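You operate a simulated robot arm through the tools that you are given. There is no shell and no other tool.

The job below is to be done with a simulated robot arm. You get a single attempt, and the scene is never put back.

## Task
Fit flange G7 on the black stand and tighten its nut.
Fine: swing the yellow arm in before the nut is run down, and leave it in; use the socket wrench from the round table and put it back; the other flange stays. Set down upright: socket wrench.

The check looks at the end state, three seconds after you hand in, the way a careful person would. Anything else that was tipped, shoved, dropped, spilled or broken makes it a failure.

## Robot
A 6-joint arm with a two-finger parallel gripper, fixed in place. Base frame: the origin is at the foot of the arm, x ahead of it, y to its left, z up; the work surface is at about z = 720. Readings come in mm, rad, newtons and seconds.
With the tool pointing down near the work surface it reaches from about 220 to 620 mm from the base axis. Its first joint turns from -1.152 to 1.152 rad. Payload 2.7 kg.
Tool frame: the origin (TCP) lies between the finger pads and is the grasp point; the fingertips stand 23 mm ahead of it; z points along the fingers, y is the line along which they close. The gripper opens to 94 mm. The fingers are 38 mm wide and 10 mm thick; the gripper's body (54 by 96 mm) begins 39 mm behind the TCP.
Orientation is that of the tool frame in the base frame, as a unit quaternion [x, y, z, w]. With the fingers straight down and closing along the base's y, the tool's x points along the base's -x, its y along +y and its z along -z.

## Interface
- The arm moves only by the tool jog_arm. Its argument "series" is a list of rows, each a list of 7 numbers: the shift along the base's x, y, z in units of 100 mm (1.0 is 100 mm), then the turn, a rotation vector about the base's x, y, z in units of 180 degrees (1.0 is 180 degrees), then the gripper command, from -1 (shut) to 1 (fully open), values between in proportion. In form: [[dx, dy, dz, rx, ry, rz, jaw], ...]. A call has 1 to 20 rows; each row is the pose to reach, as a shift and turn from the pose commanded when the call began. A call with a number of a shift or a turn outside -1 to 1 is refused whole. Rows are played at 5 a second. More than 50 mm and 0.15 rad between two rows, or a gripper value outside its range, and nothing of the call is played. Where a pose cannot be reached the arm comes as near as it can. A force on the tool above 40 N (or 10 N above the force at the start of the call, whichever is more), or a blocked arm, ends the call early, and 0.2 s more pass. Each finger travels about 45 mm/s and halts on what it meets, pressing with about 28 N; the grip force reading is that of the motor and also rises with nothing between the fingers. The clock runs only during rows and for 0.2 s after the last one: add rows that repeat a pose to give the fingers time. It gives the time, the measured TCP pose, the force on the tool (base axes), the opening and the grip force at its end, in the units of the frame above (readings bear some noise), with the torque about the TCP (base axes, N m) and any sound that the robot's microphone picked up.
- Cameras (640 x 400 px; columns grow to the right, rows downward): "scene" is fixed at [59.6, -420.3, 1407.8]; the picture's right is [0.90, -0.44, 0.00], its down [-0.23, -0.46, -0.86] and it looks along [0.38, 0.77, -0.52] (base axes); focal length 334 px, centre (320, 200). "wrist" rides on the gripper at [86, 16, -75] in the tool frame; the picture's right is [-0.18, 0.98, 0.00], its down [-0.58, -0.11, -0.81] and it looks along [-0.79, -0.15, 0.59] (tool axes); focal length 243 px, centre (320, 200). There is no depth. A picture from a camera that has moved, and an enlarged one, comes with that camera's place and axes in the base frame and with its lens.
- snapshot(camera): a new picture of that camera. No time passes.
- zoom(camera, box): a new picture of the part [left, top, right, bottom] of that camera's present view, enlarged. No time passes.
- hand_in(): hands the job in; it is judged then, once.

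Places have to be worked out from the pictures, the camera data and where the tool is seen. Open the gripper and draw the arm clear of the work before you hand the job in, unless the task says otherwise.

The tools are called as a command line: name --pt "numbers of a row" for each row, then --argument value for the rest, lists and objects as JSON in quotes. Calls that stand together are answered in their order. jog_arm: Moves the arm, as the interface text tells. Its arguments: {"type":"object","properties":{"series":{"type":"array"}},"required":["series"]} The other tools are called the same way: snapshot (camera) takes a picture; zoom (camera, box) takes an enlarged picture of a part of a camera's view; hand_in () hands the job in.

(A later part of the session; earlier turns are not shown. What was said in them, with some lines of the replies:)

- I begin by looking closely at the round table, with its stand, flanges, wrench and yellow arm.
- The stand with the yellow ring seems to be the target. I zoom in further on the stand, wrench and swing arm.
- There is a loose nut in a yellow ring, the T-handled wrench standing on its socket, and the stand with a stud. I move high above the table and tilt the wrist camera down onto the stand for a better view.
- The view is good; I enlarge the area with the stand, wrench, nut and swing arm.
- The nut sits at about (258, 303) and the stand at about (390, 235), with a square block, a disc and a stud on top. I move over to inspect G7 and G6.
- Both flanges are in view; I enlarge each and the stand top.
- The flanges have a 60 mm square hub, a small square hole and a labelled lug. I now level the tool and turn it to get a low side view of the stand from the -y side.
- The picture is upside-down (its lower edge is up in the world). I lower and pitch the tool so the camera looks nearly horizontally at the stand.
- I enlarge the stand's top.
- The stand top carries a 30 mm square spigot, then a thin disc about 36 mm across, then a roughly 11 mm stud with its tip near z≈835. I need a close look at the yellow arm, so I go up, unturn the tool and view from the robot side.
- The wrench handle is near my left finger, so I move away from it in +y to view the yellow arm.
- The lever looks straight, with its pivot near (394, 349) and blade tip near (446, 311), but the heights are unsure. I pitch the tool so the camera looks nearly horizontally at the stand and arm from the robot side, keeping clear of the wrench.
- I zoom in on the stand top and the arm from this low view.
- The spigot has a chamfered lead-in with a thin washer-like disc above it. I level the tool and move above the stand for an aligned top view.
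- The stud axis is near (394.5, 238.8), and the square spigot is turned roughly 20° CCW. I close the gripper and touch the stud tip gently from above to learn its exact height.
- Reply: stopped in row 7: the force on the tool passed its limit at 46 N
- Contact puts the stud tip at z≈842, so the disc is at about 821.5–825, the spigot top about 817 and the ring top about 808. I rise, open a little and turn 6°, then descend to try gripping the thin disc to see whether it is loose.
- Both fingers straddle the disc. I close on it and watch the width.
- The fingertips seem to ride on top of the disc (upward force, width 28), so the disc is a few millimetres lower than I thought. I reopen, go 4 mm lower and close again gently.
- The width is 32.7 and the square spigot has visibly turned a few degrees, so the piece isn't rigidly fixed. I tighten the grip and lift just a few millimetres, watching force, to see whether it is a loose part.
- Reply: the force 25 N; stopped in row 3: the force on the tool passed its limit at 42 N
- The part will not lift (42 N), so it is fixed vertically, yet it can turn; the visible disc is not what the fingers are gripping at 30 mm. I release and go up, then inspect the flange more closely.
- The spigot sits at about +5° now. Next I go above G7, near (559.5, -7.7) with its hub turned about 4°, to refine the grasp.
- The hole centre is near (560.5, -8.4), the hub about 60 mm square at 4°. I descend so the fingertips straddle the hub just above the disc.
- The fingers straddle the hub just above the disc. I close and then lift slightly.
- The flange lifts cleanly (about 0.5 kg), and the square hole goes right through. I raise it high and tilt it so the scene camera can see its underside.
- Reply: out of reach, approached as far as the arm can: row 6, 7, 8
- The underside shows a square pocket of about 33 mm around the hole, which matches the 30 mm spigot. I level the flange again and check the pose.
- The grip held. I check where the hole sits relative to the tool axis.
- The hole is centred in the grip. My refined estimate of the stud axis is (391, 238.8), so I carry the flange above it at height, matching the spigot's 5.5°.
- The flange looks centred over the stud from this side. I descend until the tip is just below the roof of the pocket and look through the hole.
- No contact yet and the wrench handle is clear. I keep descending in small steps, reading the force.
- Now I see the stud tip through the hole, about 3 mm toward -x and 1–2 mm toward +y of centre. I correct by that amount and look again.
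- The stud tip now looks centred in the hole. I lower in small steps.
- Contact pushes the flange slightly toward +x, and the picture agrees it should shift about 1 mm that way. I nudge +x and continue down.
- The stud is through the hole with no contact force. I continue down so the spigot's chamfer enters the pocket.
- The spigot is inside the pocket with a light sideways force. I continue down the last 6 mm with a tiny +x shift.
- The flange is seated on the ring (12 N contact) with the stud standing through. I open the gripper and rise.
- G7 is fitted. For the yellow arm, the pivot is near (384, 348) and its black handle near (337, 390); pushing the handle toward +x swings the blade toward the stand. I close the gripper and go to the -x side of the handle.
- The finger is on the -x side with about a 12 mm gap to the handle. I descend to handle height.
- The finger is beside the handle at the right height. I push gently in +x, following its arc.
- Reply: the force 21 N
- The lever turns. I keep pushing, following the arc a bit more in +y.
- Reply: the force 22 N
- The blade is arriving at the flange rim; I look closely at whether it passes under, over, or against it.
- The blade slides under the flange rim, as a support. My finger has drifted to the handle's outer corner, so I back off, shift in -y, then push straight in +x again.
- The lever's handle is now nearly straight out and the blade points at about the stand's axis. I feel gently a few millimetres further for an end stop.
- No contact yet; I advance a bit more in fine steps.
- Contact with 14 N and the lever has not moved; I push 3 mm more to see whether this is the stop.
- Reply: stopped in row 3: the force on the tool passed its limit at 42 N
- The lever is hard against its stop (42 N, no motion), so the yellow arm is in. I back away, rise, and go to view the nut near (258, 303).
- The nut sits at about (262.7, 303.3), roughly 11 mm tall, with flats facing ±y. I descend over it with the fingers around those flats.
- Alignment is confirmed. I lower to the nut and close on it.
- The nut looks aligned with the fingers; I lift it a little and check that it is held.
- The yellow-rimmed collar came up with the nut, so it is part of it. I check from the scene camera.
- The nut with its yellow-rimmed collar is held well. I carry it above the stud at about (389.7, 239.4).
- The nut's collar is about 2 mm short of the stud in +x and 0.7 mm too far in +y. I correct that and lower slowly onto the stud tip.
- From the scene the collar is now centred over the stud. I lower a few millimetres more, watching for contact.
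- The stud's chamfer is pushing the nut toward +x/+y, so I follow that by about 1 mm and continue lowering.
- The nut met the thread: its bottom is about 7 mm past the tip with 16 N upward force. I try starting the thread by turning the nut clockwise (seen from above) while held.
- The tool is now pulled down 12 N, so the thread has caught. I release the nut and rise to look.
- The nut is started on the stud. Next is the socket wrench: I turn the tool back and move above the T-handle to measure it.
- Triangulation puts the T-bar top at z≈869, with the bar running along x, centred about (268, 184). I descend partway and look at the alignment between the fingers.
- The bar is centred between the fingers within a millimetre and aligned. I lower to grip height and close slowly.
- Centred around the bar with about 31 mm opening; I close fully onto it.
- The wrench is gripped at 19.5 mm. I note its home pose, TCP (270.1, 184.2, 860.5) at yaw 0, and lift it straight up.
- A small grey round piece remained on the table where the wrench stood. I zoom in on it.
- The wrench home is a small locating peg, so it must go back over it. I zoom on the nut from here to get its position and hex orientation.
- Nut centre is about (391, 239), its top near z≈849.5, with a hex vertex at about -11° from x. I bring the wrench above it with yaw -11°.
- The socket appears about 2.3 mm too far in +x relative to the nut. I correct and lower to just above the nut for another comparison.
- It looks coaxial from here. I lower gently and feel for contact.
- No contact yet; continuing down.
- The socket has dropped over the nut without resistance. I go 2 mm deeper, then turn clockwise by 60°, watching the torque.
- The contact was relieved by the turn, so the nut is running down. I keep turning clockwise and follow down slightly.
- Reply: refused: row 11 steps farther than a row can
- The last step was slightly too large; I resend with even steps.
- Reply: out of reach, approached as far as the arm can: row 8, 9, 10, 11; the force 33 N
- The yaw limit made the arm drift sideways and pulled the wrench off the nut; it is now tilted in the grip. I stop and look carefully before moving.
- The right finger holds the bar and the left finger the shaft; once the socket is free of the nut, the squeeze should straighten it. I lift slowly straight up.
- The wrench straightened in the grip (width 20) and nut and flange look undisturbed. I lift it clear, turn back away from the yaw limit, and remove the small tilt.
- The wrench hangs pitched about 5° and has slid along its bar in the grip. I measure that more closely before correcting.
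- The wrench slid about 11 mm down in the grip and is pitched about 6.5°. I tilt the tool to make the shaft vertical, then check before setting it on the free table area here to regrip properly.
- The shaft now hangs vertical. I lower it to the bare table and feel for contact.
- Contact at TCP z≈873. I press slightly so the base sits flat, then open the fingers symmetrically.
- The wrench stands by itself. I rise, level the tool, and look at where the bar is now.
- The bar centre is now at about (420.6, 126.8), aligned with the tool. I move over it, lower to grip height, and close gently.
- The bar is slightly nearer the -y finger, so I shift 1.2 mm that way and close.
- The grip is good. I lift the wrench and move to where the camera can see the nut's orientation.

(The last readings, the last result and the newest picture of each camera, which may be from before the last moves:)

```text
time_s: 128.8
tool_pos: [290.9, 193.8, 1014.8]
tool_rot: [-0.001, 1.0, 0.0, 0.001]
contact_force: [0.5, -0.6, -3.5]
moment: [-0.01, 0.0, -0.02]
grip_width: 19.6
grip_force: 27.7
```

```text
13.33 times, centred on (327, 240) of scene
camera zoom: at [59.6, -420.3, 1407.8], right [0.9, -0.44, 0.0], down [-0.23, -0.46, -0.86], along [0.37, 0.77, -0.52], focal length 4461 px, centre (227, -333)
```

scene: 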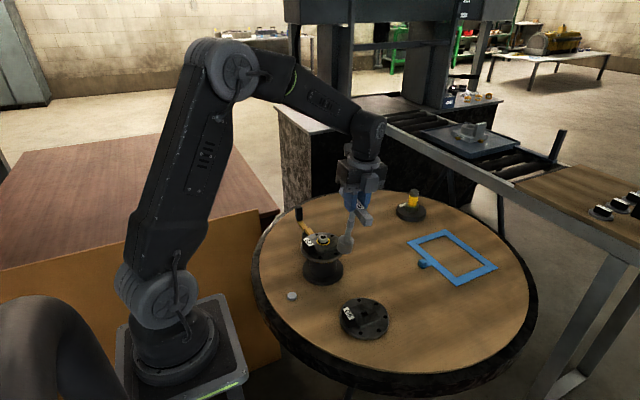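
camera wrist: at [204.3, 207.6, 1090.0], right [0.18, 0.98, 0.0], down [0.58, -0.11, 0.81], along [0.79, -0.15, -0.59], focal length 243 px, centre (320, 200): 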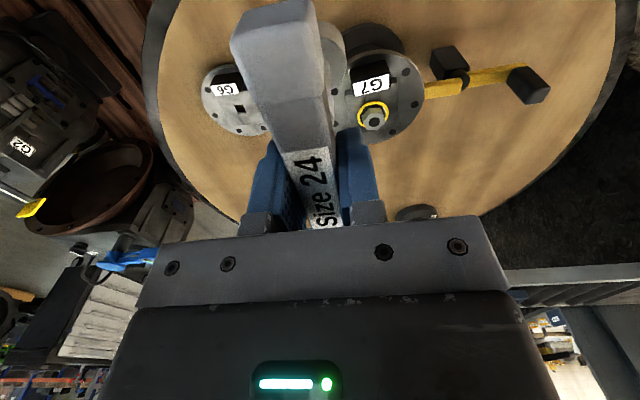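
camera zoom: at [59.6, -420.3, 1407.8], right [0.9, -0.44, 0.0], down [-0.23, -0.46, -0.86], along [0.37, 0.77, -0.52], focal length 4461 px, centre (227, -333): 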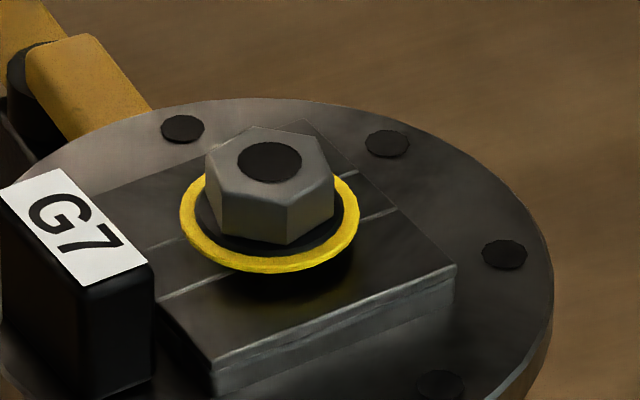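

The nut turned about 150° in all and dropped about 3.5 mm; a hex vertex is now at 19° (mod 60). I move above it and turn to yaw +79° to have room for a long clockwise stroke.

jog_arm --pt "0.2 0.1 0 0 0 0.04 -0.8" --pt "0.4 0.2 0 0 0 0.08 -0.8" --pt "0.6 0.3 0 0 0 0.12 -0.8" --pt "0.8 0.4 0 0 0 0.16 -0.8" --pt "0.95 0.455 0 0 0 0.2 -0.8" --pt "1.0 0.455 0 0 0 0.24 -0.8" --pt "1.0 0.455 0 0 0 0.28 -0.8" --pt "1.0 0.455 0 0 0 0.32 -0.8" --pt "1.0 0.455 0 0 0 0.36 -0.8" --pt "1.0 0.455 0 0 0 0.4 -0.8" --pt "1.0 0.455 0 0 0 0.439 -0.8" --pt "1.0 0.455 0 0 0 0.439 -0.8"

zoom --camera "scene" --box '[275, 180, 371, 260]'

```text
time_s: 131.4
tool_pos: [390.6, 238.2, 1016.5]
tool_rot: [-0.638, 0.77, 0.0, 0.0]
contact_force: [0.9, 0.3, -3.2]
moment: [0.0, -0.01, -0.02]
grip_width: 19.7
grip_force: 27.7
```

```text
5.00 times, centred on (323, 220) of scene
camera zoom: at [59.6, -420.3, 1407.8], right [0.9, -0.44, 0.0], down [-0.23, -0.46, -0.86], along [0.37, 0.77, -0.52], focal length 1673 px, centre (305, 100)
```

zoom: 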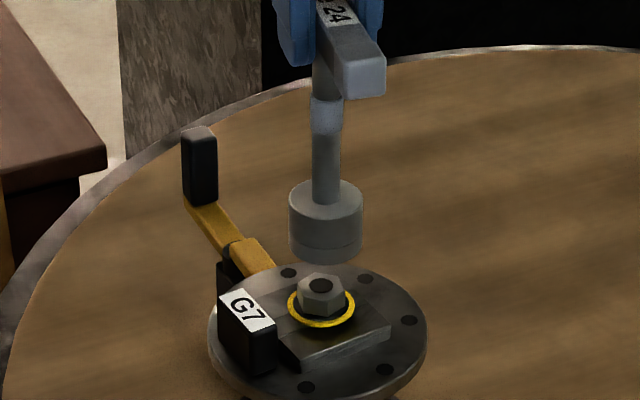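

Yaw +79° is reachable. The socket needs roughly -2 mm in x and +2 mm in y; I shift and lower to just above the nut to compare again.

jog_arm --pt "-0.01 0.01 -0.08 0 0 0 -0.8" --pt "-0.019 0.022 -0.16 0 0 0 -0.8" --pt "-0.019 0.022 -0.22 0 0 0 -0.8" --pt "-0.019 0.022 -0.24 0 0 0 -0.8"

zoom --camera "scene" --box '[299, 210, 347, 258]'

```text
time_s: 132.4
tool_pos: [388.9, 238.8, 990.2]
tool_rot: [-0.637, 0.771, 0.0, 0.0]
contact_force: [0.4, 0.1, -3.4]
moment: [0.0, 0.03, 0.02]
grip_width: 19.8
grip_force: 27.9
```

```text
8.33 times, centred on (323, 234) of scene
camera zoom: at [59.6, -420.3, 1407.8], right [0.9, -0.44, 0.0], down [-0.23, -0.46, -0.86], along [0.37, 0.77, -0.52], focal length 2788 px, centre (295, -83)
```

zoom: 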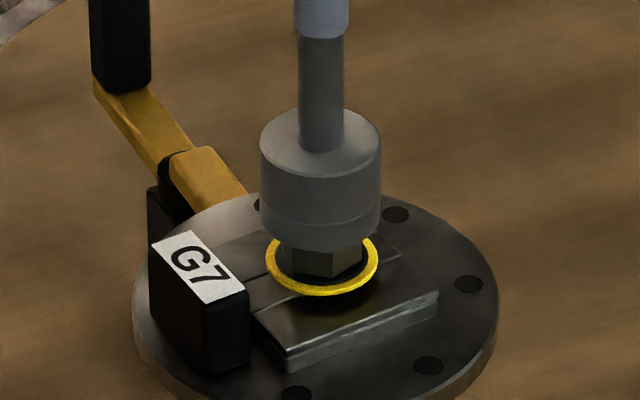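

Alignment matches the earlier engaged geometry. I lower gently.

jog_arm --pt "0 0 -0.015 0 0 0 -0.8" --pt "0 0 -0.03 0 0 0 -0.8" --pt "0 0 -0.045 0 0 0 -0.8" --pt "0 0 -0.06 0 0 0 -0.8" --pt "0 0 -0.075 0 0 0 -0.8" --pt "0 0 -0.09 0 0 0 -0.8"

zoom --camera "scene" --box '[299, 210, 347, 258]'

```text
time_s: 133.8
tool_pos: [388.8, 239.5, 983.1]
tool_rot: [-0.637, 0.771, 0.0, 0.0]
contact_force: [0.3, -0.4, -3.4]
moment: [0.05, -0.02, 0.02]
grip_width: 19.6
grip_force: 28.2
```

```text
8.33 times, centred on (323, 234) of scene
camera zoom: at [59.6, -420.3, 1407.8], right [0.9, -0.44, 0.0], down [-0.23, -0.46, -0.86], along [0.37, 0.77, -0.52], focal length 2788 px, centre (295, -83)
```

zoom: 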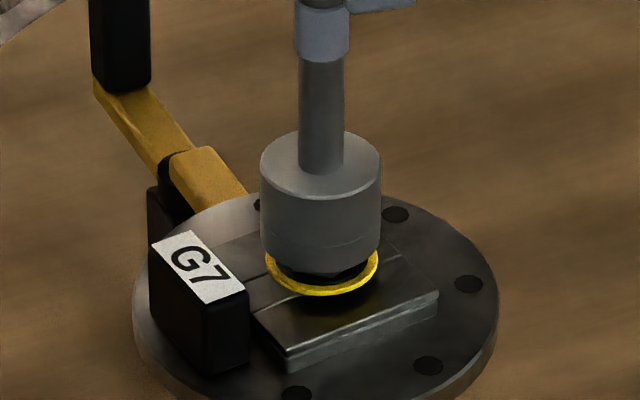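

jog_arm --pt "0 0 -0.015 0 0 0 -0.8" --pt "0 0 -0.03 0 0 0 -0.8" --pt "0 0 -0.045 0 0 0 -0.8" --pt "0 0 -0.06 0 0 0 -0.8"

jog_arm --pt "0 0 -0.01 0 0 0 -0.8" --pt "0 0 -0.02 0 0 0 -0.8" --pt "0 0 -0.03 0 0 0 -0.8"

zoom --camera "scene" --box '[299, 210, 347, 258]'

```text
time_s: 134.8
tool_pos: [389.9, 238.2, 976.2]
tool_rot: [-0.637, 0.771, 0.0, 0.002]
contact_force: [3.6, 4.9, -1.2]
moment: [0.63, -0.41, 0.0]
grip_width: 19.8
grip_force: 28.2
```

```text
time_s: 135.6
tool_pos: [389.0, 239.2, 973.9]
tool_rot: [-0.637, 0.771, 0.001, 0.001]
contact_force: [2.7, 4.1, 3.0]
moment: [0.51, -0.28, -0.03]
grip_width: 19.5
grip_force: 28.1
```

```text
8.33 times, centred on (323, 234) of scene
camera zoom: at [59.6, -420.3, 1407.8], right [0.9, -0.44, 0.0], down [-0.23, -0.46, -0.86], along [0.37, 0.77, -0.52], focal length 2788 px, centre (295, -83)
```

zoom: 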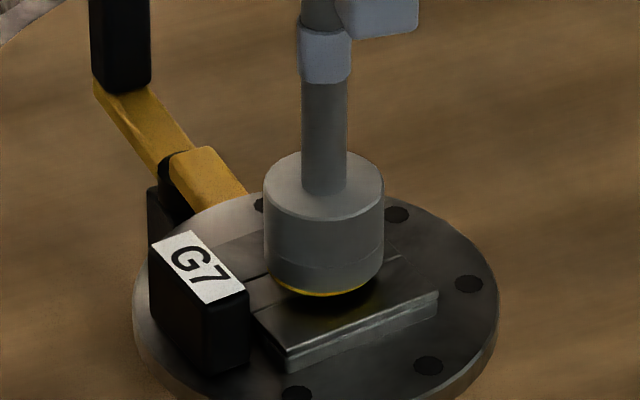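

The socket is on the nut. I relieve the small side force and turn clockwise 120° (from +79° to -41°), following down gently.

jog_arm --pt "0.005 0.005 0 0 0 -0.0444 -0.8" --pt "0.005 0.005 -0.001 0 0 -0.0889 -0.8" --pt "0.005 0.005 -0.003 0 0 -0.1333 -0.8" --pt "0.005 0.005 -0.005 0 0 -0.1778 -0.8" --pt "0.005 0.005 -0.007 0 0 -0.2222 -0.8" --pt "0.005 0.005 -0.009 0 0 -0.2667 -0.8" --pt "0.005 0.005 -0.011 0 0 -0.3111 -0.8" --pt "0.005 0.005 -0.013 0 0 -0.3556 -0.8"

zoom --camera "scene" --box '[275, 180, 371, 260]'

```text
time_s: 137.4
tool_pos: [389.4, 240.8, 973.0]
tool_rot: [-0.131, 0.991, 0.0, 0.0]
contact_force: [-3.2, -2.2, 14.8]
moment: [-0.3, 0.35, 0.0]
grip_width: 19.7
grip_force: 28.0
```

```text
5.00 times, centred on (323, 220) of scene
camera zoom: at [59.3, -420.5, 1407.8], right [0.9, -0.44, 0.0], down [-0.23, -0.46, -0.86], along [0.38, 0.77, -0.52], focal length 1673 px, centre (305, 100)
```

zoom: 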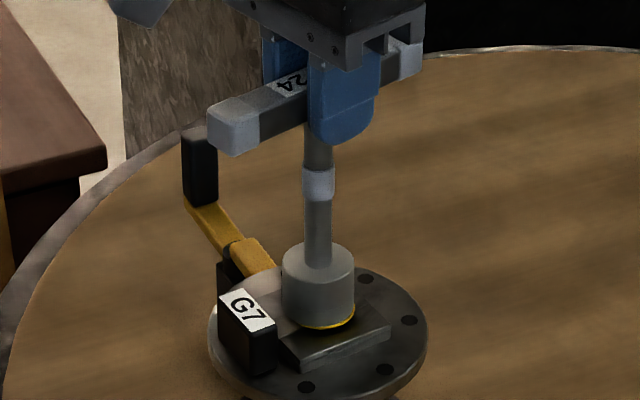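

The upward force grew to 15 N, so I'm following down too fast. I ease up 1 mm and continue the turn.

jog_arm --pt "-0.002 -0.002 0.01 0 0 -0.0444 -0.8" --pt "-0.003 -0.003 0.01 0 0 -0.0889 -0.8" --pt "-0.003 -0.003 0.01 0 0 -0.1333 -0.8" --pt "-0.003 -0.003 0.01 0 0 -0.1778 -0.8" --pt "-0.003 -0.003 0.01 0 0 -0.2222 -0.8" --pt "-0.003 -0.003 0.01 0 0 -0.2667 -0.8" --pt "-0.003 -0.003 0.01 0 0 -0.3111 -0.8"

zoom --camera "scene" --box '[275, 180, 371, 260]'

```text
time_s: 139.0
tool_pos: [389.1, 238.9, 972.5]
tool_rot: [0.35, 0.937, 0.0, 0.001]
contact_force: [1.9, 0.7, -2.0]
moment: [0.01, -0.25, 0.04]
grip_width: 19.8
grip_force: 28.1
```

```text
5.00 times, centred on (323, 220) of scene
camera zoom: at [59.7, -420.3, 1407.8], right [0.9, -0.44, 0.0], down [-0.23, -0.46, -0.86], along [0.37, 0.77, -0.52], focal length 1673 px, centre (305, 100)
```

zoom: 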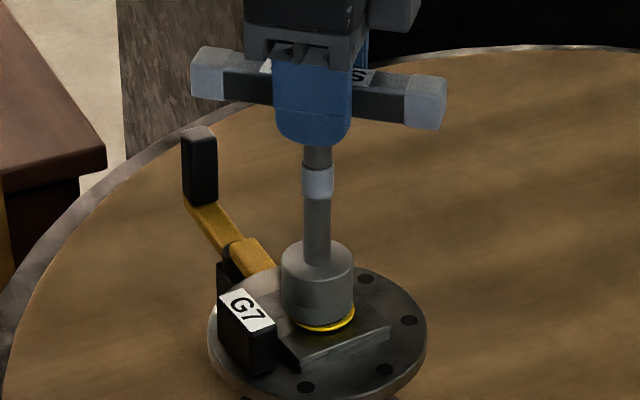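

The socket now looks a little off the collar's centre. I lift it off to check how the nut moved.

jog_arm --pt "0 0 0.06 0 0 0 -0.8" --pt "0 0 0.15 0 0 0 -0.8" --pt "0 0 0.3 0 0 0 -0.8" --pt "0 0 0.4 0 0 0 -0.8" --pt "0 0 0.4 0 0 0 -0.8"

zoom --camera "scene" --box '[303, 225, 351, 255]'

zoom --camera "scene" --box '[275, 180, 371, 260]'

```text
time_s: 140.2
tool_pos: [390.5, 238.4, 1012.6]
tool_rot: [0.349, 0.937, 0.0, 0.001]
contact_force: [0.1, 0.4, -3.9]
moment: [-0.01, 0.01, 0.01]
grip_width: 19.8
grip_force: 28.1
```

```text
13.33 times, centred on (327, 240) of scene
camera zoom: at [59.6, -420.3, 1407.8], right [0.9, -0.44, 0.0], down [-0.23, -0.46, -0.86], along [0.37, 0.77, -0.52], focal length 4461 px, centre (227, -333)
```

zoom: 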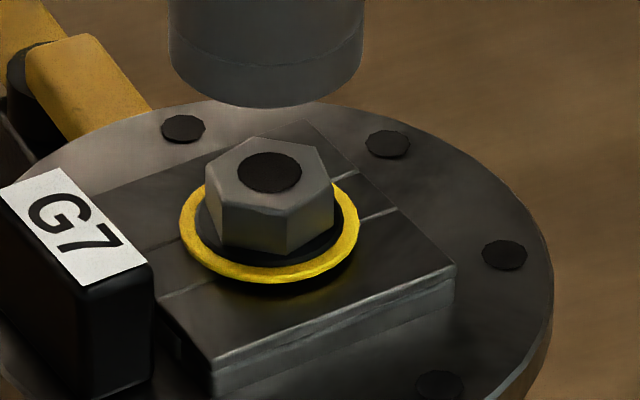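

```text
5.00 times, centred on (323, 220) of scene
camera zoom: at [59.6, -420.3, 1407.8], right [0.9, -0.44, 0.0], down [-0.23, -0.46, -0.86], along [0.37, 0.77, -0.52], focal length 1673 px, centre (305, 100)
```

zoom: 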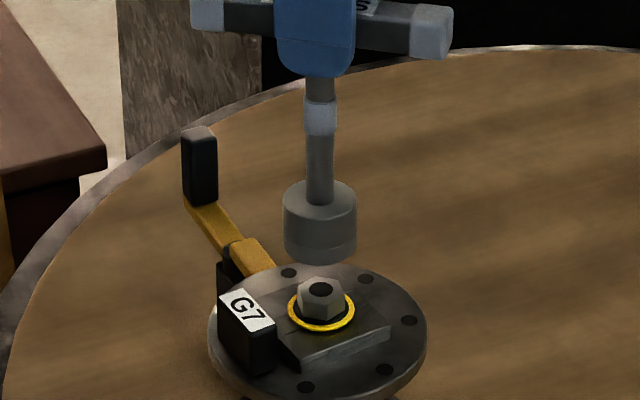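

The nut went down another 2.7 mm with the 120° turn, so it works (about 8 mm per turn). I turn the wrench back to +79° in the air and re-engage for a 180° stroke.

jog_arm --pt "0 0 0 0 0 0.0444 -0.8" --pt "0 0 0 0 0 0.0889 -0.8" --pt "0 0 0 0 0 0.1333 -0.8" --pt "0 0 0 0 0 0.1778 -0.8" --pt "0 0 0 0 0 0.2222 -0.8" --pt "0 0 0 0 0 0.2667 -0.8" --pt "0 0 0 0 0 0.3111 -0.8" --pt "0 0 0 0 0 0.3556 -0.8" --pt "0 0 0 0 0 0.4 -0.8" --pt "0 0 0 0 0 0.4444 -0.8" --pt "0 0 0 0 0 0.4889 -0.8" --pt "0 0 0 0 0 0.5333 -0.8" --pt "0 0 0 0 0 0.5778 -0.8" --pt "0 0 0 0 0 0.6222 -0.8" --pt "0 0 0 0 0 0.6667 -0.8" --pt "0 0 -0.1 0 0 0.6667 -0.8" --pt "0 0 -0.2 0 0 0.6667 -0.8" --pt "0 0 -0.26 0 0 0.6667 -0.8" --pt "0 0 -0.26 0 0 0.6667 -0.8"

zoom --camera "scene" --box '[299, 210, 347, 258]'

```text
time_s: 144.2
tool_pos: [389.0, 239.7, 986.2]
tool_rot: [-0.637, 0.771, 0.0, 0.0]
contact_force: [0.0, 0.5, -2.3]
moment: [-0.01, 0.01, 0.02]
grip_width: 19.9
grip_force: 28.0
```

```text
8.33 times, centred on (323, 234) of scene
camera zoom: at [59.6, -420.3, 1407.8], right [0.9, -0.44, 0.0], down [-0.23, -0.46, -0.86], along [0.37, 0.77, -0.52], focal length 2788 px, centre (295, -83)
```

zoom: 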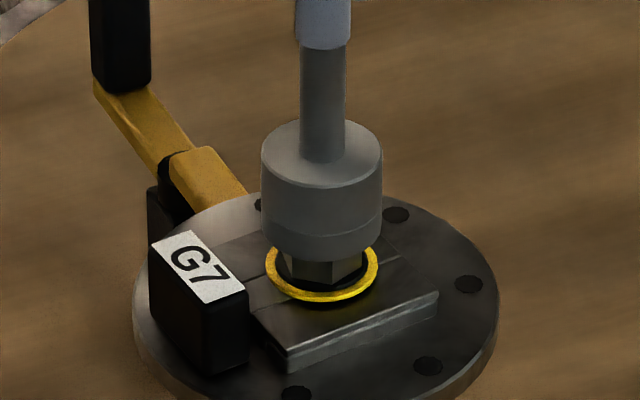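

Aligned again; I lower onto the nut in small steps.

jog_arm --pt "0 0 -0.02 0 0 0 -0.8" --pt "0 0 -0.04 0 0 0 -0.8" --pt "0 0 -0.06 0 0 0 -0.8" --pt "0 0 -0.08 0 0 0 -0.8" --pt "0 0 -0.1 0 0 0 -0.8" --pt "0 0 -0.12 0 0 0 -0.8" --pt "0 0 -0.135 0 0 0 -0.8"

zoom --camera "scene" --box '[299, 210, 347, 258]'

```text
time_s: 145.8
tool_pos: [389.8, 240.9, 974.3]
tool_rot: [-0.637, 0.771, 0.001, 0.001]
contact_force: [1.8, 1.1, -2.3]
moment: [0.13, -0.26, 0.0]
grip_width: 19.8
grip_force: 28.0
```

```text
8.33 times, centred on (323, 234) of scene
camera zoom: at [59.7, -420.3, 1407.8], right [0.9, -0.44, 0.0], down [-0.23, -0.46, -0.86], along [0.37, 0.77, -0.52], focal length 2788 px, centre (295, -83)
```

zoom: 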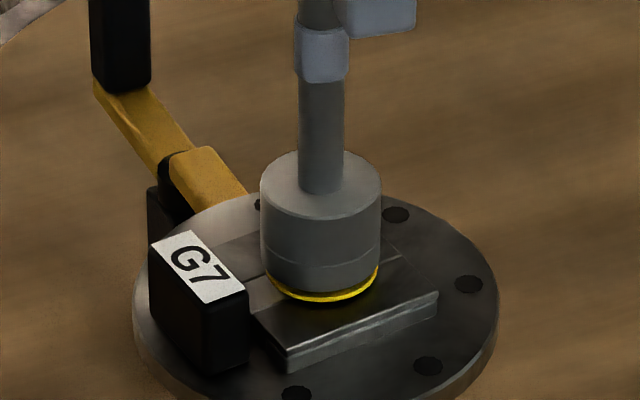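

Engaged. I turn clockwise 120° with a gentle follow-down.

jog_arm --pt "0 0 0 0 0 -0.0444 -0.8" --pt "0 0 -0.002 0 0 -0.0889 -0.8" --pt "0 0 -0.003 0 0 -0.1333 -0.8" --pt "0 0 -0.005 0 0 -0.1778 -0.8" --pt "0 0 -0.006 0 0 -0.2222 -0.8" --pt "0 0 -0.008 0 0 -0.2667 -0.8" --pt "0 0 -0.009 0 0 -0.3111 -0.8" --pt "0 0 -0.011 0 0 -0.3556 -0.8" --pt "0 0 -0.012 0 0 -0.4 -0.8" --pt "0 0 -0.014 0 0 -0.4444 -0.8" --pt "0 0 -0.015 0 0 -0.4889 -0.8" --pt "0 0 -0.017 0 0 -0.5333 -0.8" --pt "0 0 -0.018 0 0 -0.5778 -0.8" --pt "0 0 -0.019 0 0 -0.6222 -0.8" --pt "0 0 -0.02 0 0 -0.6667 -0.8"

zoom --camera "scene" --box '[299, 210, 347, 258]'

```text
time_s: 149.0
tool_pos: [390.3, 238.6, 970.7]
tool_rot: [0.35, 0.937, 0.0, 0.0]
contact_force: [0.7, 0.0, -3.0]
moment: [0.0, 0.02, 0.76]
grip_width: 19.6
grip_force: 27.7
```

```text
8.33 times, centred on (323, 234) of scene
camera zoom: at [59.6, -420.3, 1407.8], right [0.9, -0.44, 0.0], down [-0.23, -0.46, -0.86], along [0.37, 0.77, -0.52], focal length 2788 px, centre (295, -83)
```

zoom: 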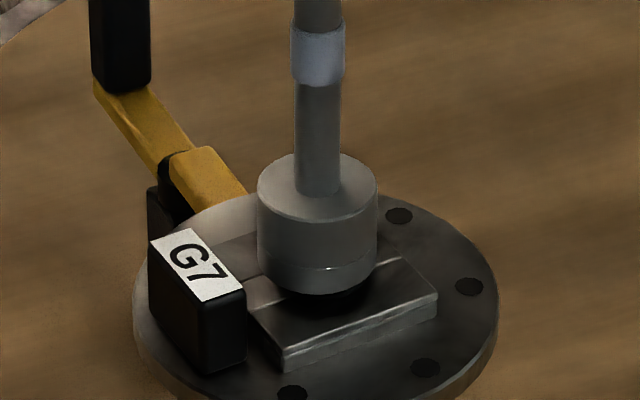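

The torque reading jumped to 0.76 N·m, so the nut has seated. I snug it a little more in small steps while watching the torque.

jog_arm --pt "0 0 0 0 0 -0.015 -0.8" --pt "0 0 0 0 0 -0.03 -0.8" --pt "0 0 0 0 0 -0.045 -0.8"

zoom --camera "scene" --box '[275, 180, 371, 260]'

```text
time_s: 149.8
tool_pos: [388.8, 240.0, 971.0]
tool_rot: [0.414, 0.91, 0.0, 0.001]
contact_force: [1.5, -0.7, -2.1]
moment: [-0.13, -0.25, 1.02]
grip_width: 19.9
grip_force: 28.0
```

```text
5.00 times, centred on (323, 220) of scene
camera zoom: at [59.7, -420.3, 1407.8], right [0.9, -0.44, 0.0], down [-0.23, -0.46, -0.86], along [0.37, 0.77, -0.52], focal length 1673 px, centre (305, 100)
```

zoom: 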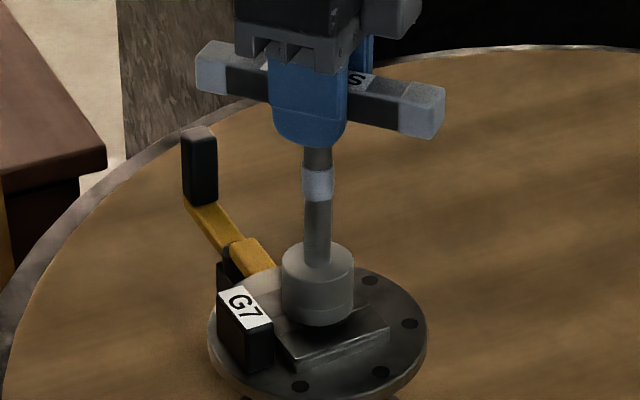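

Torque is now 1.0 N·m. I add one more small turn to see whether it keeps rising.

jog_arm --pt "0 0 0 0 0 -0.015 -0.8" --pt "0 0 0 0 0 -0.03 -0.8" --pt "0 0 0 0 0 -0.045 -0.8" --pt "0 0 0 0 0 -0.06 -0.8"

zoom --camera "scene" --box '[275, 180, 371, 260]'

```text
time_s: 150.8
tool_pos: [389.0, 240.3, 971.5]
tool_rot: [0.499, 0.867, -0.001, 0.001]
contact_force: [-0.9, -0.4, -3.5]
moment: [0.02, 0.01, 1.27]
grip_width: 21.5
grip_force: 27.9
```

```text
5.00 times, centred on (323, 220) of scene
camera zoom: at [59.6, -420.3, 1407.8], right [0.9, -0.44, 0.0], down [-0.23, -0.46, -0.86], along [0.37, 0.77, -0.52], focal length 1673 px, centre (305, 100)
```

zoom: 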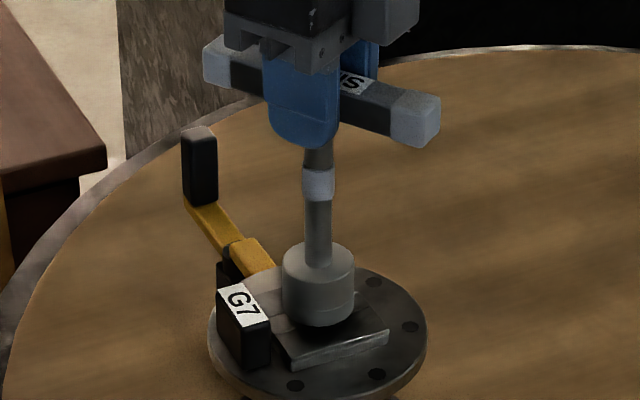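

Torque is 1.27 N·m and the bar starts prying the fingers, so the nut is tight. I relax the wind-up slightly and lift the wrench straight off.

jog_arm --pt "0 0 0 0 0 0.015 -0.8" --pt "0 0 0 0 0 0.03 -0.8" --pt "0 0 0 0 0 0.04 -0.8"

```text
time_s: 151.6
tool_pos: [390.1, 240.1, 970.9]
tool_rot: [0.445, 0.896, 0.0, 0.0]
contact_force: [0.9, 1.0, -3.6]
moment: [0.03, -0.03, -0.45]
grip_width: 19.7
grip_force: 27.8
```

That went slightly past neutral (-0.45), so I turn forward a touch to about zero torque, then lift.

jog_arm --pt "0 0 0 0 0 -0.006 -0.8" --pt "0 0 0 0 0 -0.012 -0.8" --pt "0 0 0 0 0 -0.012 -0.8"

```text
time_s: 152.4
tool_pos: [390.3, 240.4, 969.7]
tool_rot: [0.46, 0.888, 0.001, 0.001]
contact_force: [0.0, 0.5, -1.9]
moment: [0.0, 0.05, 0.23]
grip_width: 19.8
grip_force: 27.8
```

jog_arm --pt "0 0 0.04 0 0 0 -0.8" --pt "0 0 0.1 0 0 0 -0.8" --pt "0 0 0.2 0 0 0 -0.8" --pt "0 0 0.35 0 0 0 -0.8" --pt "0 0 0.5 0 0 0 -0.8"

zoom --camera "scene" --box '[303, 225, 351, 255]'

zoom --camera "scene" --box '[275, 180, 371, 260]'

```text
time_s: 153.6
tool_pos: [390.1, 239.6, 1022.3]
tool_rot: [0.459, 0.888, -0.001, 0.0]
contact_force: [0.8, -1.0, -3.1]
moment: [0.01, 0.0, -0.01]
grip_width: 20.0
grip_force: 27.8
```

```text
13.33 times, centred on (327, 240) of scene
camera zoom: at [59.6, -420.3, 1407.8], right [0.9, -0.44, 0.0], down [-0.23, -0.46, -0.86], along [0.37, 0.77, -0.52], focal length 4461 px, centre (227, -333)
```

zoom: 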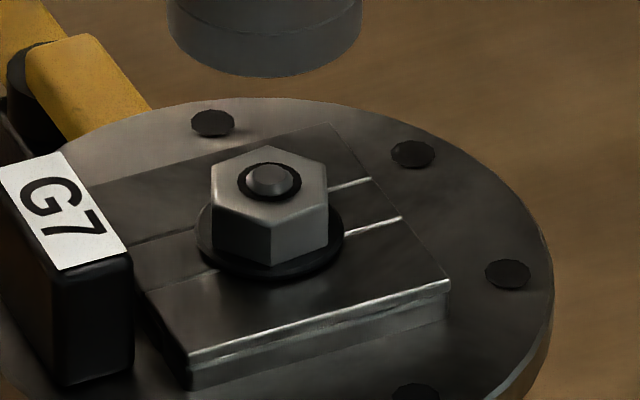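

```text
5.00 times, centred on (323, 220) of scene
camera zoom: at [59.6, -420.3, 1407.8], right [0.9, -0.44, 0.0], down [-0.23, -0.46, -0.86], along [0.37, 0.77, -0.52], focal length 1673 px, centre (305, 100)
```

zoom: 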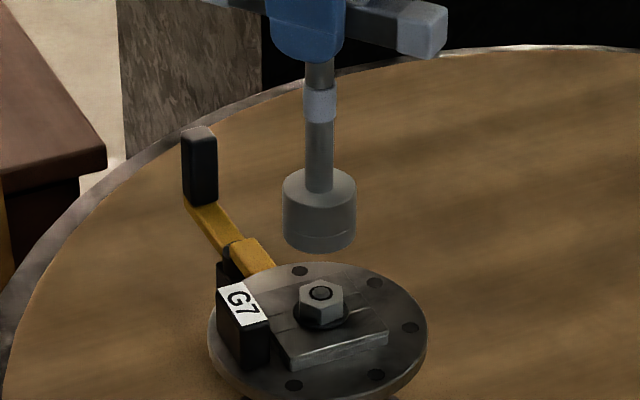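

The nut is seated: its collar is down on the hub, the yellow band no longer shows, and the stud end shows in the nut. Now I carry the wrench back, turning to yaw 0, to where the camera can see the peg.

jog_arm --pt "-0.1 -0.1 0 0 0 0.044 -0.8" --pt "-0.25 -0.22 0 0 0 0.088 -0.8" --pt "-0.4 -0.35 0 0 0 0.132 -0.8" --pt "-0.55 -0.5 0 0 0 0.176 -0.8" --pt "-0.7 -0.65 0 0 0 0.22 -0.8" --pt "-0.85 -0.8 0 0 0 0.264 -0.8" --pt "-1.0 -0.95 0 0 0 0.304 -0.8" --pt "-1.0 -1.0 0 0 0 0.304 -0.8"

jog_arm --pt "-0.2 -0.17 0 0 0 0 -0.8" --pt "-0.4 -0.35 0 0 0 0 -0.8" --pt "-0.4 -0.35 0 0 0 0 -0.8"

snapshot --camera "wrist"

zoom --camera "scene" --box '[225, 180, 385, 310]'

```text
time_s: 155.4
tool_pos: [290.2, 140.0, 1022.5]
tool_rot: [0.0, 1.0, -0.001, 0.001]
contact_force: [0.5, 1.2, -3.4]
moment: [0.0, 0.04, -0.01]
grip_width: 19.8
grip_force: 28.1
```

```text
time_s: 156.2
tool_pos: [250.1, 104.8, 1023.8]
tool_rot: [0.0, 1.0, 0.0, 0.0]
contact_force: [-1.1, 0.1, -2.4]
moment: [0.04, 0.03, -0.02]
grip_width: 19.7
grip_force: 27.9
```

```text
taken
camera wrist: at [163.4, 120.3, 1098.2], right [0.18, 0.98, 0.0], down [0.58, -0.11, 0.81], along [0.79, -0.15, -0.59], focal length 243 px, centre (320, 200)
```

wrist: 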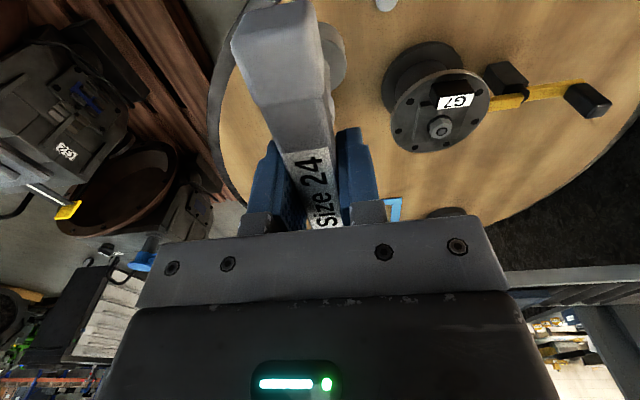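

```text
3.08 times, centred on (305, 245) of scene
camera zoom: at [59.6, -420.3, 1407.8], right [0.9, -0.44, 0.0], down [-0.23, -0.46, -0.86], along [0.37, 0.77, -0.52], focal length 1029 px, centre (366, 62)
```

zoom: 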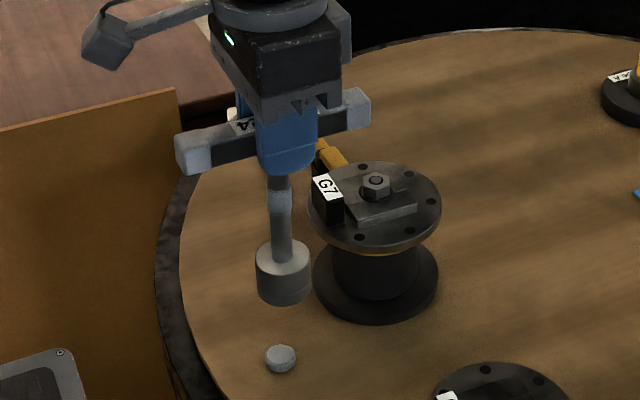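

zoom --camera "wrist" --box '[355, 0, 419, 40]'

zoom --camera "wrist" --box '[380, 60, 500, 160]'

zoom --camera "scene" --box '[268, 235, 316, 310]'

```text
10.00 times, centred on (387, 20) of wrist
camera zoom: at [163.4, 120.3, 1098.2], right [0.18, 0.98, 0.0], down [0.58, -0.11, 0.81], along [0.79, -0.15, -0.59], focal length 2426 px, centre (-350, 2000)
```

zoom: 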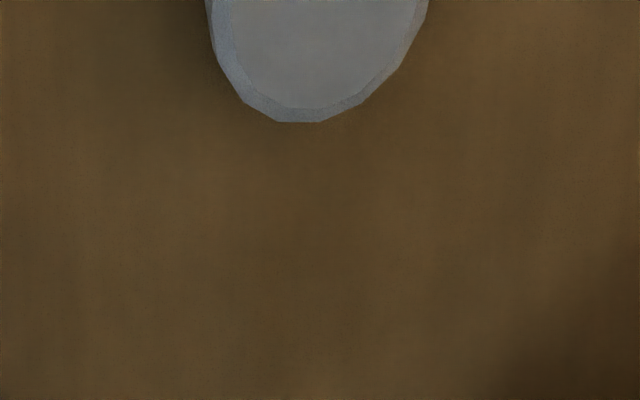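

```text
4.00 times, centred on (440, 110) of wrist
camera zoom: at [163.4, 120.3, 1098.2], right [0.18, 0.98, 0.0], down [0.58, -0.11, 0.81], along [0.79, -0.15, -0.59], focal length 970 px, centre (-160, 560)
```

zoom: 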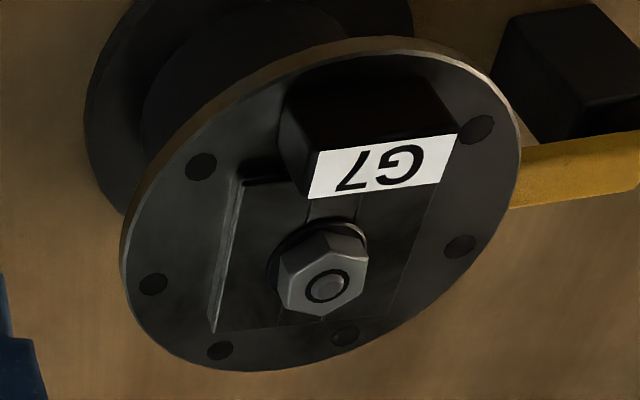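

```text
5.33 times, centred on (292, 272) of scene
camera zoom: at [59.6, -420.3, 1407.8], right [0.9, -0.44, 0.0], down [-0.23, -0.46, -0.86], along [0.37, 0.77, -0.52], focal length 1784 px, centre (469, -187)
```

zoom: 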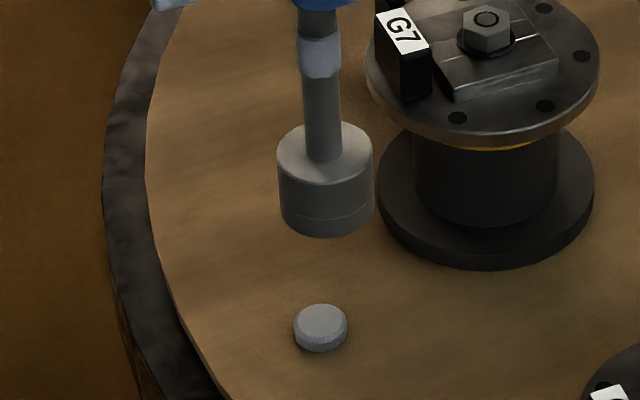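

The peg is near (271, 184.7). I bring the wrench over it and lower to hover about 30 mm above for a comparison.

jog_arm --pt "0.08 0.3 0 0 0 0 -0.8" --pt "0.16 0.6 -0.1 0 0 0 -0.8" --pt "0.21 0.8 -0.35 0 0 0 -0.8" --pt "0.21 0.8 -0.7 0 0 0 -0.8" --pt "0.21 0.8 -1.0 0 0 0 -0.8"

jog_arm --pt "0 0 -0.2 0 0 0 -0.8" --pt "0 0 -0.35 0 0 0 -0.8" --pt "0 0 -0.4 0 0 0 -0.8" --pt "0 0 -0.4 0 0 0 -0.8"

zoom --camera "scene" --box '[260, 260, 324, 310]'

```text
time_s: 157.4
tool_pos: [270.4, 184.4, 922.8]
tool_rot: [0.0, 1.0, 0.0, 0.0]
contact_force: [0.1, 0.2, -2.8]
moment: [-0.01, 0.02, 0.03]
grip_width: 20.1
grip_force: 27.8
```

```text
time_s: 158.4
tool_pos: [269.2, 184.4, 882.2]
tool_rot: [0.001, 1.0, 0.0, -0.001]
contact_force: [-0.4, -0.1, -3.6]
moment: [0.01, 0.02, 0.0]
grip_width: 19.6
grip_force: 28.2
```

```text
8.00 times, centred on (292, 285) of scene
camera zoom: at [59.6, -420.3, 1407.8], right [0.9, -0.44, 0.0], down [-0.23, -0.46, -0.86], along [0.37, 0.77, -0.52], focal length 2676 px, centre (544, -480)
```

zoom: 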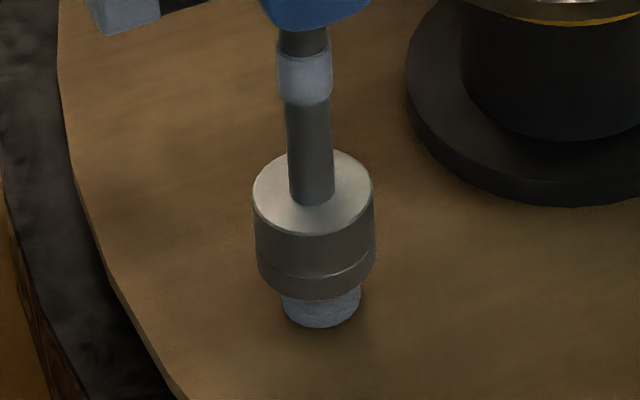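

The socket seems slightly near to the camera relative to the peg. I shift about (+1.3, +1.5) mm, lower close to the peg top and compare again.

jog_arm --pt "0.013 0.015 0 0 0 0 -0.8" --pt "0.013 0.015 -0.05 0 0 0 -0.8" --pt "0.013 0.015 -0.1 0 0 0 -0.8" --pt "0.013 0.015 -0.12 0 0 0 -0.8" --pt "0.013 0.015 -0.12 0 0 0 -0.8"

zoom --camera "scene" --box '[260, 260, 324, 310]'

```text
time_s: 159.6
tool_pos: [271.8, 186.1, 867.6]
tool_rot: [-0.001, 1.0, 0.0, 0.001]
contact_force: [1.2, -0.6, -2.9]
moment: [0.0, -0.01, 0.0]
grip_width: 19.7
grip_force: 28.2
```

```text
8.00 times, centred on (292, 285) of scene
camera zoom: at [59.6, -420.3, 1407.8], right [0.9, -0.44, 0.0], down [-0.23, -0.46, -0.86], along [0.37, 0.77, -0.52], focal length 2676 px, centre (544, -480)
```

zoom: 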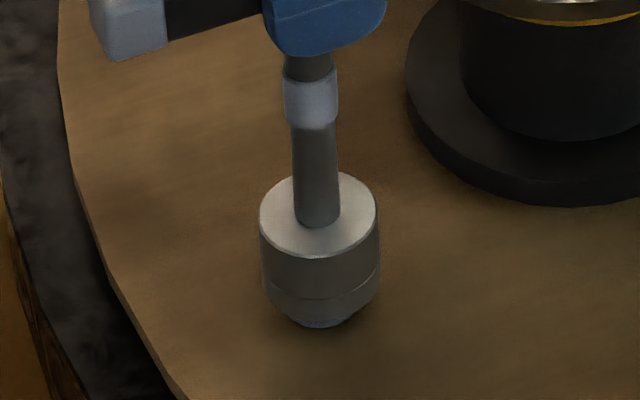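

Nearly coaxial now. I nudge a further (+0.2, +0.6) mm and lower gently over the peg.

jog_arm --pt "0.002 0.006 -0.01 0 0 0 -0.8" --pt "0.002 0.006 -0.025 0 0 0 -0.8" --pt "0.002 0.006 -0.04 0 0 0 -0.8" --pt "0.002 0.006 -0.055 0 0 0 -0.8"

zoom --camera "scene" --box '[260, 260, 324, 310]'

```text
time_s: 160.6
tool_pos: [271.7, 187.4, 864.0]
tool_rot: [0.0, 1.0, 0.0, 0.0]
contact_force: [-0.4, 0.6, -4.2]
moment: [0.02, -0.03, 0.06]
grip_width: 20.0
grip_force: 28.0
```

```text
8.00 times, centred on (292, 285) of scene
camera zoom: at [59.6, -420.3, 1407.8], right [0.9, -0.44, 0.0], down [-0.23, -0.46, -0.86], along [0.37, 0.77, -0.52], focal length 2676 px, centre (544, -480)
```

zoom: 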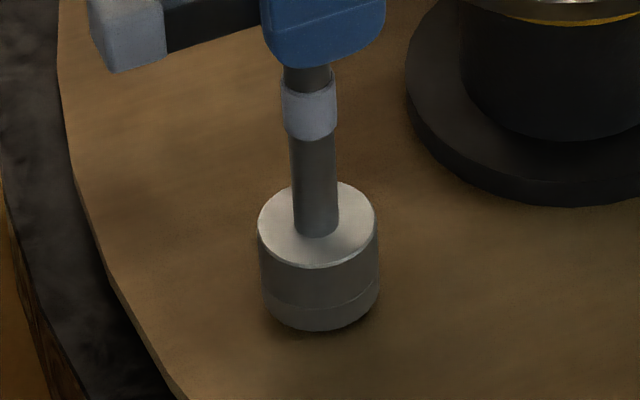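

No contact, so the socket is passing over the peg. I lower the last few millimetres to the table.

jog_arm --pt "0 0 -0.01 0 0 0 -0.8" --pt "0 0 -0.02 0 0 0 -0.8" --pt "0 0 -0.03 0 0 0 -0.8" --pt "0 0 -0.04 0 0 0 -0.8"

zoom --camera "scene" --box '[260, 260, 324, 310]'

```text
time_s: 161.6
tool_pos: [271.0, 186.3, 860.6]
tool_rot: [0.0, 1.0, 0.0, 0.0]
contact_force: [-3.3, -1.6, 6.8]
moment: [-0.14, 0.63, 0.06]
grip_width: 19.9
grip_force: 28.2
```

```text
8.00 times, centred on (292, 285) of scene
camera zoom: at [59.5, -420.4, 1407.8], right [0.9, -0.44, 0.0], down [-0.23, -0.46, -0.86], along [0.38, 0.77, -0.52], focal length 2676 px, centre (544, -480)
```

zoom: 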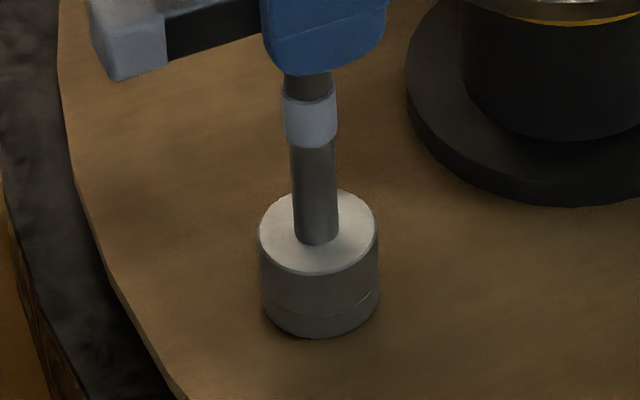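

It is down on the table over its peg (10 N). I relieve the small side force, then open the fingers slowly.

jog_arm --pt "-0.004 -0.002 0.003 0 0 0 -0.8" --pt "-0.006 -0.003 0.005 0 0 0 -0.8" --pt "-0.006 -0.003 0.005 0 0 0 -0.8"

jog_arm --pt "0 0 0 0 0 0 -0.55" --pt "0 0 0 0 0 0 -0.45" --pt "0 0 0 0 0 0 -0.3" --pt "0 0 0 0 0 0 -0.1" --pt "0 0 0 0 0 0 0.1" --pt "0 0 0 0 0 0 0.3" --pt "0 0 0 0 0 0 0.5" --pt "0 0 0 0 0 0 0.5"

zoom --camera "scene" --box '[240, 220, 336, 310]'

snapshot --camera "wrist"

```text
time_s: 162.4
tool_pos: [270.6, 186.9, 859.0]
tool_rot: [0.0, 1.0, 0.0, 0.002]
contact_force: [0.3, 0.6, -3.5]
moment: [-0.03, 0.0, -0.01]
grip_width: 19.8
grip_force: 28.0
```

```text
time_s: 164.2
tool_pos: [271.4, 187.8, 860.0]
tool_rot: [0.0, 1.0, 0.0, 0.001]
contact_force: [-0.6, -0.5, 0.5]
moment: [0.0, 0.0, 0.0]
grip_width: 70.7
grip_force: 0.1
```

```text
4.44 times, centred on (288, 265) of scene
camera zoom: at [59.6, -420.3, 1407.8], right [0.9, -0.44, 0.0], down [-0.23, -0.46, -0.86], along [0.38, 0.77, -0.52], focal length 1487 px, centre (462, -89)
```

zoom: 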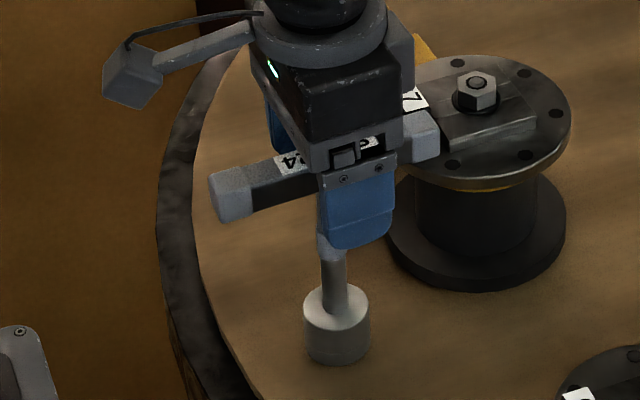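

```text
taken
camera wrist: at [184.8, 201.5, 935.8], right [0.18, 0.98, 0.0], down [0.58, -0.11, 0.81], along [0.79, -0.15, -0.59], focal length 243 px, centre (320, 200)
```

wrist: 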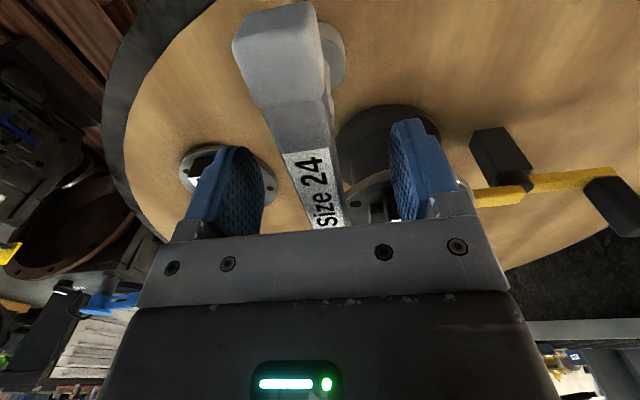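

The wrench stands upright over its peg. I raise the open gripper straight up and clear, then look over everything.

jog_arm --pt "0 0 0.15 0 0 0 0.5" --pt "0 0 0.4 0 0 0 0.6" --pt "0 0 0.75 0 0 0 1" --pt "0 0 1.0 0 0 0 1"

jog_arm --pt "0 0 0.4 0 0 0 1" --pt "0 0 0.8 0 0 0 1" --pt "0 0 1.0 0 0 0 1" --pt "0 0 1.0 0 0 0 1"

snapshot --camera "scene"

zoom --camera "scene" --box '[250, 210, 378, 310]'

snapshot --camera "wrist"

```text
time_s: 165.2
tool_pos: [271.6, 186.1, 962.2]
tool_rot: [0.001, 1.0, -0.001, 0.0]
contact_force: [-0.7, -0.1, 0.3]
moment: [0.0, 0.01, -0.01]
grip_width: 94.1
grip_force: 0.2
```

```text
time_s: 166.2
tool_pos: [270.7, 185.7, 1061.7]
tool_rot: [0.0, 1.0, 0.0, 0.001]
contact_force: [-0.9, 0.9, 1.0]
moment: [-0.02, -0.04, -0.02]
grip_width: 94.1
grip_force: 0.0
```

```text
taken
```

scene: 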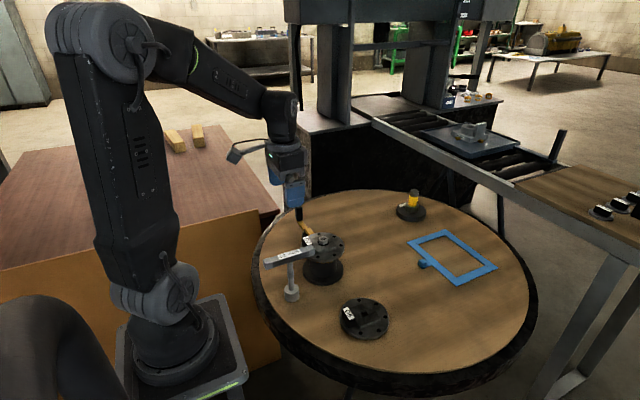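

```text
4.00 times, centred on (314, 260) of scene
camera zoom: at [59.6, -420.3, 1407.8], right [0.9, -0.44, 0.0], down [-0.23, -0.46, -0.86], along [0.38, 0.77, -0.52], focal length 1338 px, centre (344, -40)
```

zoom: 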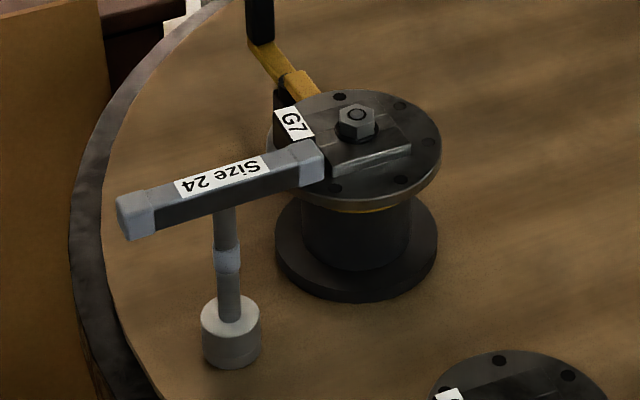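

```text
taken
camera wrist: at [184.5, 200.6, 1137.2], right [0.18, 0.98, 0.0], down [0.58, -0.11, 0.81], along [0.79, -0.15, -0.59], focal length 243 px, centre (320, 200)
```

wrist: 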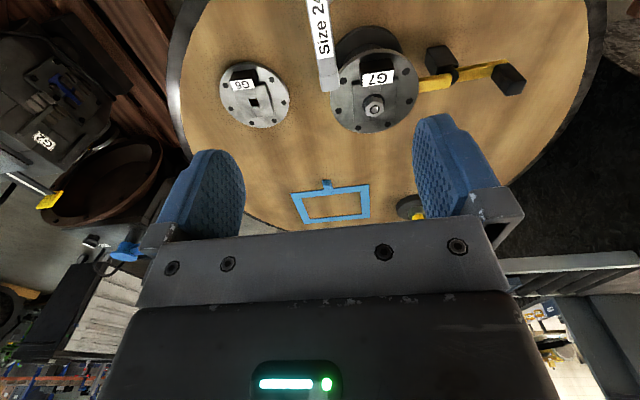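

The wrench is back upright. I check the nut, flange seat and yellow arm closely once more.

zoom --camera "wrist" --box '[320, 30, 432, 140]'

zoom --camera "scene" --box '[295, 215, 359, 275]'

zoom --camera "wrist" --box '[400, 30, 530, 110]'

```text
3.64 times, centred on (376, 85) of wrist
camera zoom: at [184.5, 200.6, 1137.2], right [0.18, 0.98, 0.0], down [0.58, -0.11, 0.81], along [0.79, -0.15, -0.59], focal length 882 px, centre (116, 618)
```

zoom: 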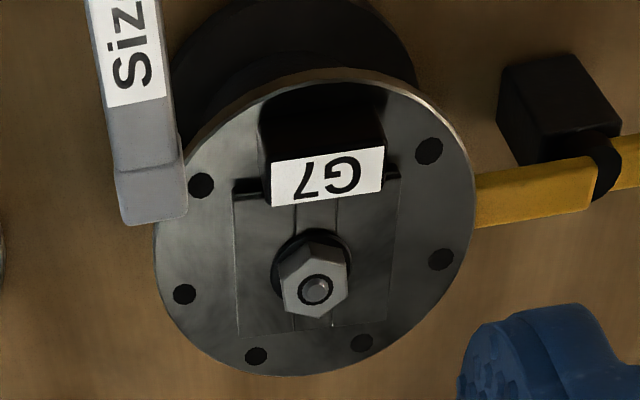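

```text
6.67 times, centred on (327, 245) of scene
camera zoom: at [59.6, -420.3, 1407.8], right [0.9, -0.44, 0.0], down [-0.23, -0.46, -0.86], along [0.38, 0.77, -0.52], focal length 2230 px, centre (273, -100)
```

zoom: 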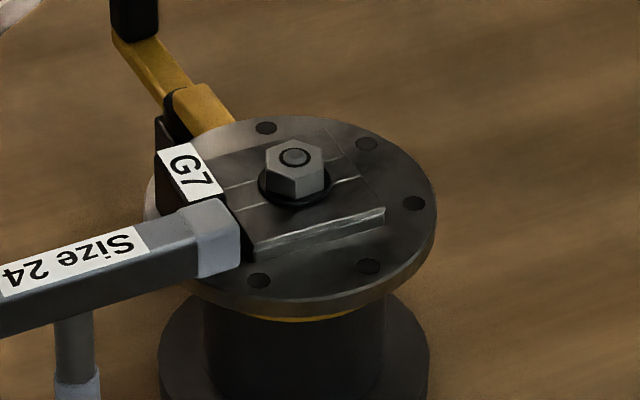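

```text
4.92 times, centred on (465, 70) of wrist
camera zoom: at [184.5, 200.6, 1137.2], right [0.18, 0.98, 0.0], down [0.58, -0.11, 0.81], along [0.79, -0.15, -0.59], focal length 1194 px, centre (-394, 840)
```

zoom: 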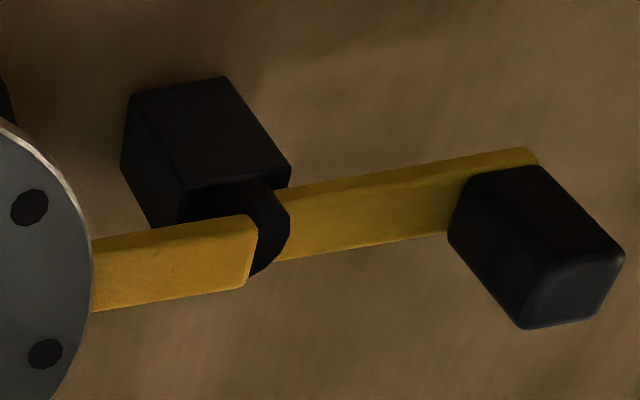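

Everything looks right: G7 seated with its nut tight, yellow arm in, wrench upright on its peg, G6 untouched. I draw the arm up and clear.

jog_arm --pt "0 0 0.4 0 0 0 1" --pt "0 0 0.8 0 0 0 1" --pt "0.2 -0.1 1.0 0 0 0 1" --pt "0.5 -0.2 1.0 0 0 0 1" --pt "0.8 -0.3 1.0 0 0 0 1" --pt "0.8 -0.3 1.0 0 0 0 1" --pt "0.8 -0.3 1.0 0 0 0 1"

snapshot --camera "scene"

```text
time_s: 167.8
tool_pos: [350.8, 156.0, 1160.0]
tool_rot: [0.0, 1.0, 0.001, 0.002]
contact_force: [0.4, -0.6, 0.3]
moment: [-0.04, -0.02, 0.0]
grip_width: 93.9
grip_force: 0.0
```

```text
taken
```

scene: 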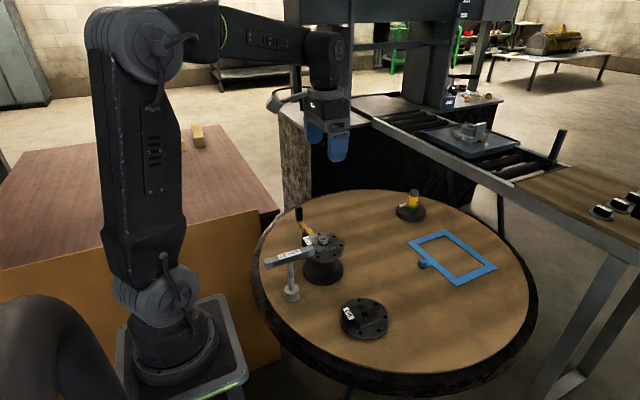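

The arm is clear with the gripper open, and the scene is in its final state, so I hand in.

hand_in

```text
The job is handed in.
```

G7 is fitted on the black stand with its nut tight, and I've handed the job in. No result has come back yet.

- **Flange:** G7 sits flat on the stand's yellow ring. It turned a few degrees on the stand as the nut came tight. The other flange, G6, was not touched.
- **Yellow arm:** I swung it in to its stop before running the nut down and left it there. The blade lies under the flange rim.
- **Nut:** I started it by hand with the gripper, then ran it down with the socket wrench to about 1.3 N·m. That is roughly the most the gripper could hold. Afterwards I turned the wrench back slightly too far, reaching 0.45 N·m in reverse. I then turned it forward again to about zero, and don't expect that loosened the nut.
- **Wrench:** It is back upright over its peg on the round table.

One thing went wrong on the way. During an early turn the arm reached its rotation limit, drifted sideways and pulled the wrench off the nut. The wrench leaned on the flange for a moment. I stood it on bare table to regrip it, and the pictures afterwards showed nothing knocked over or out of place.
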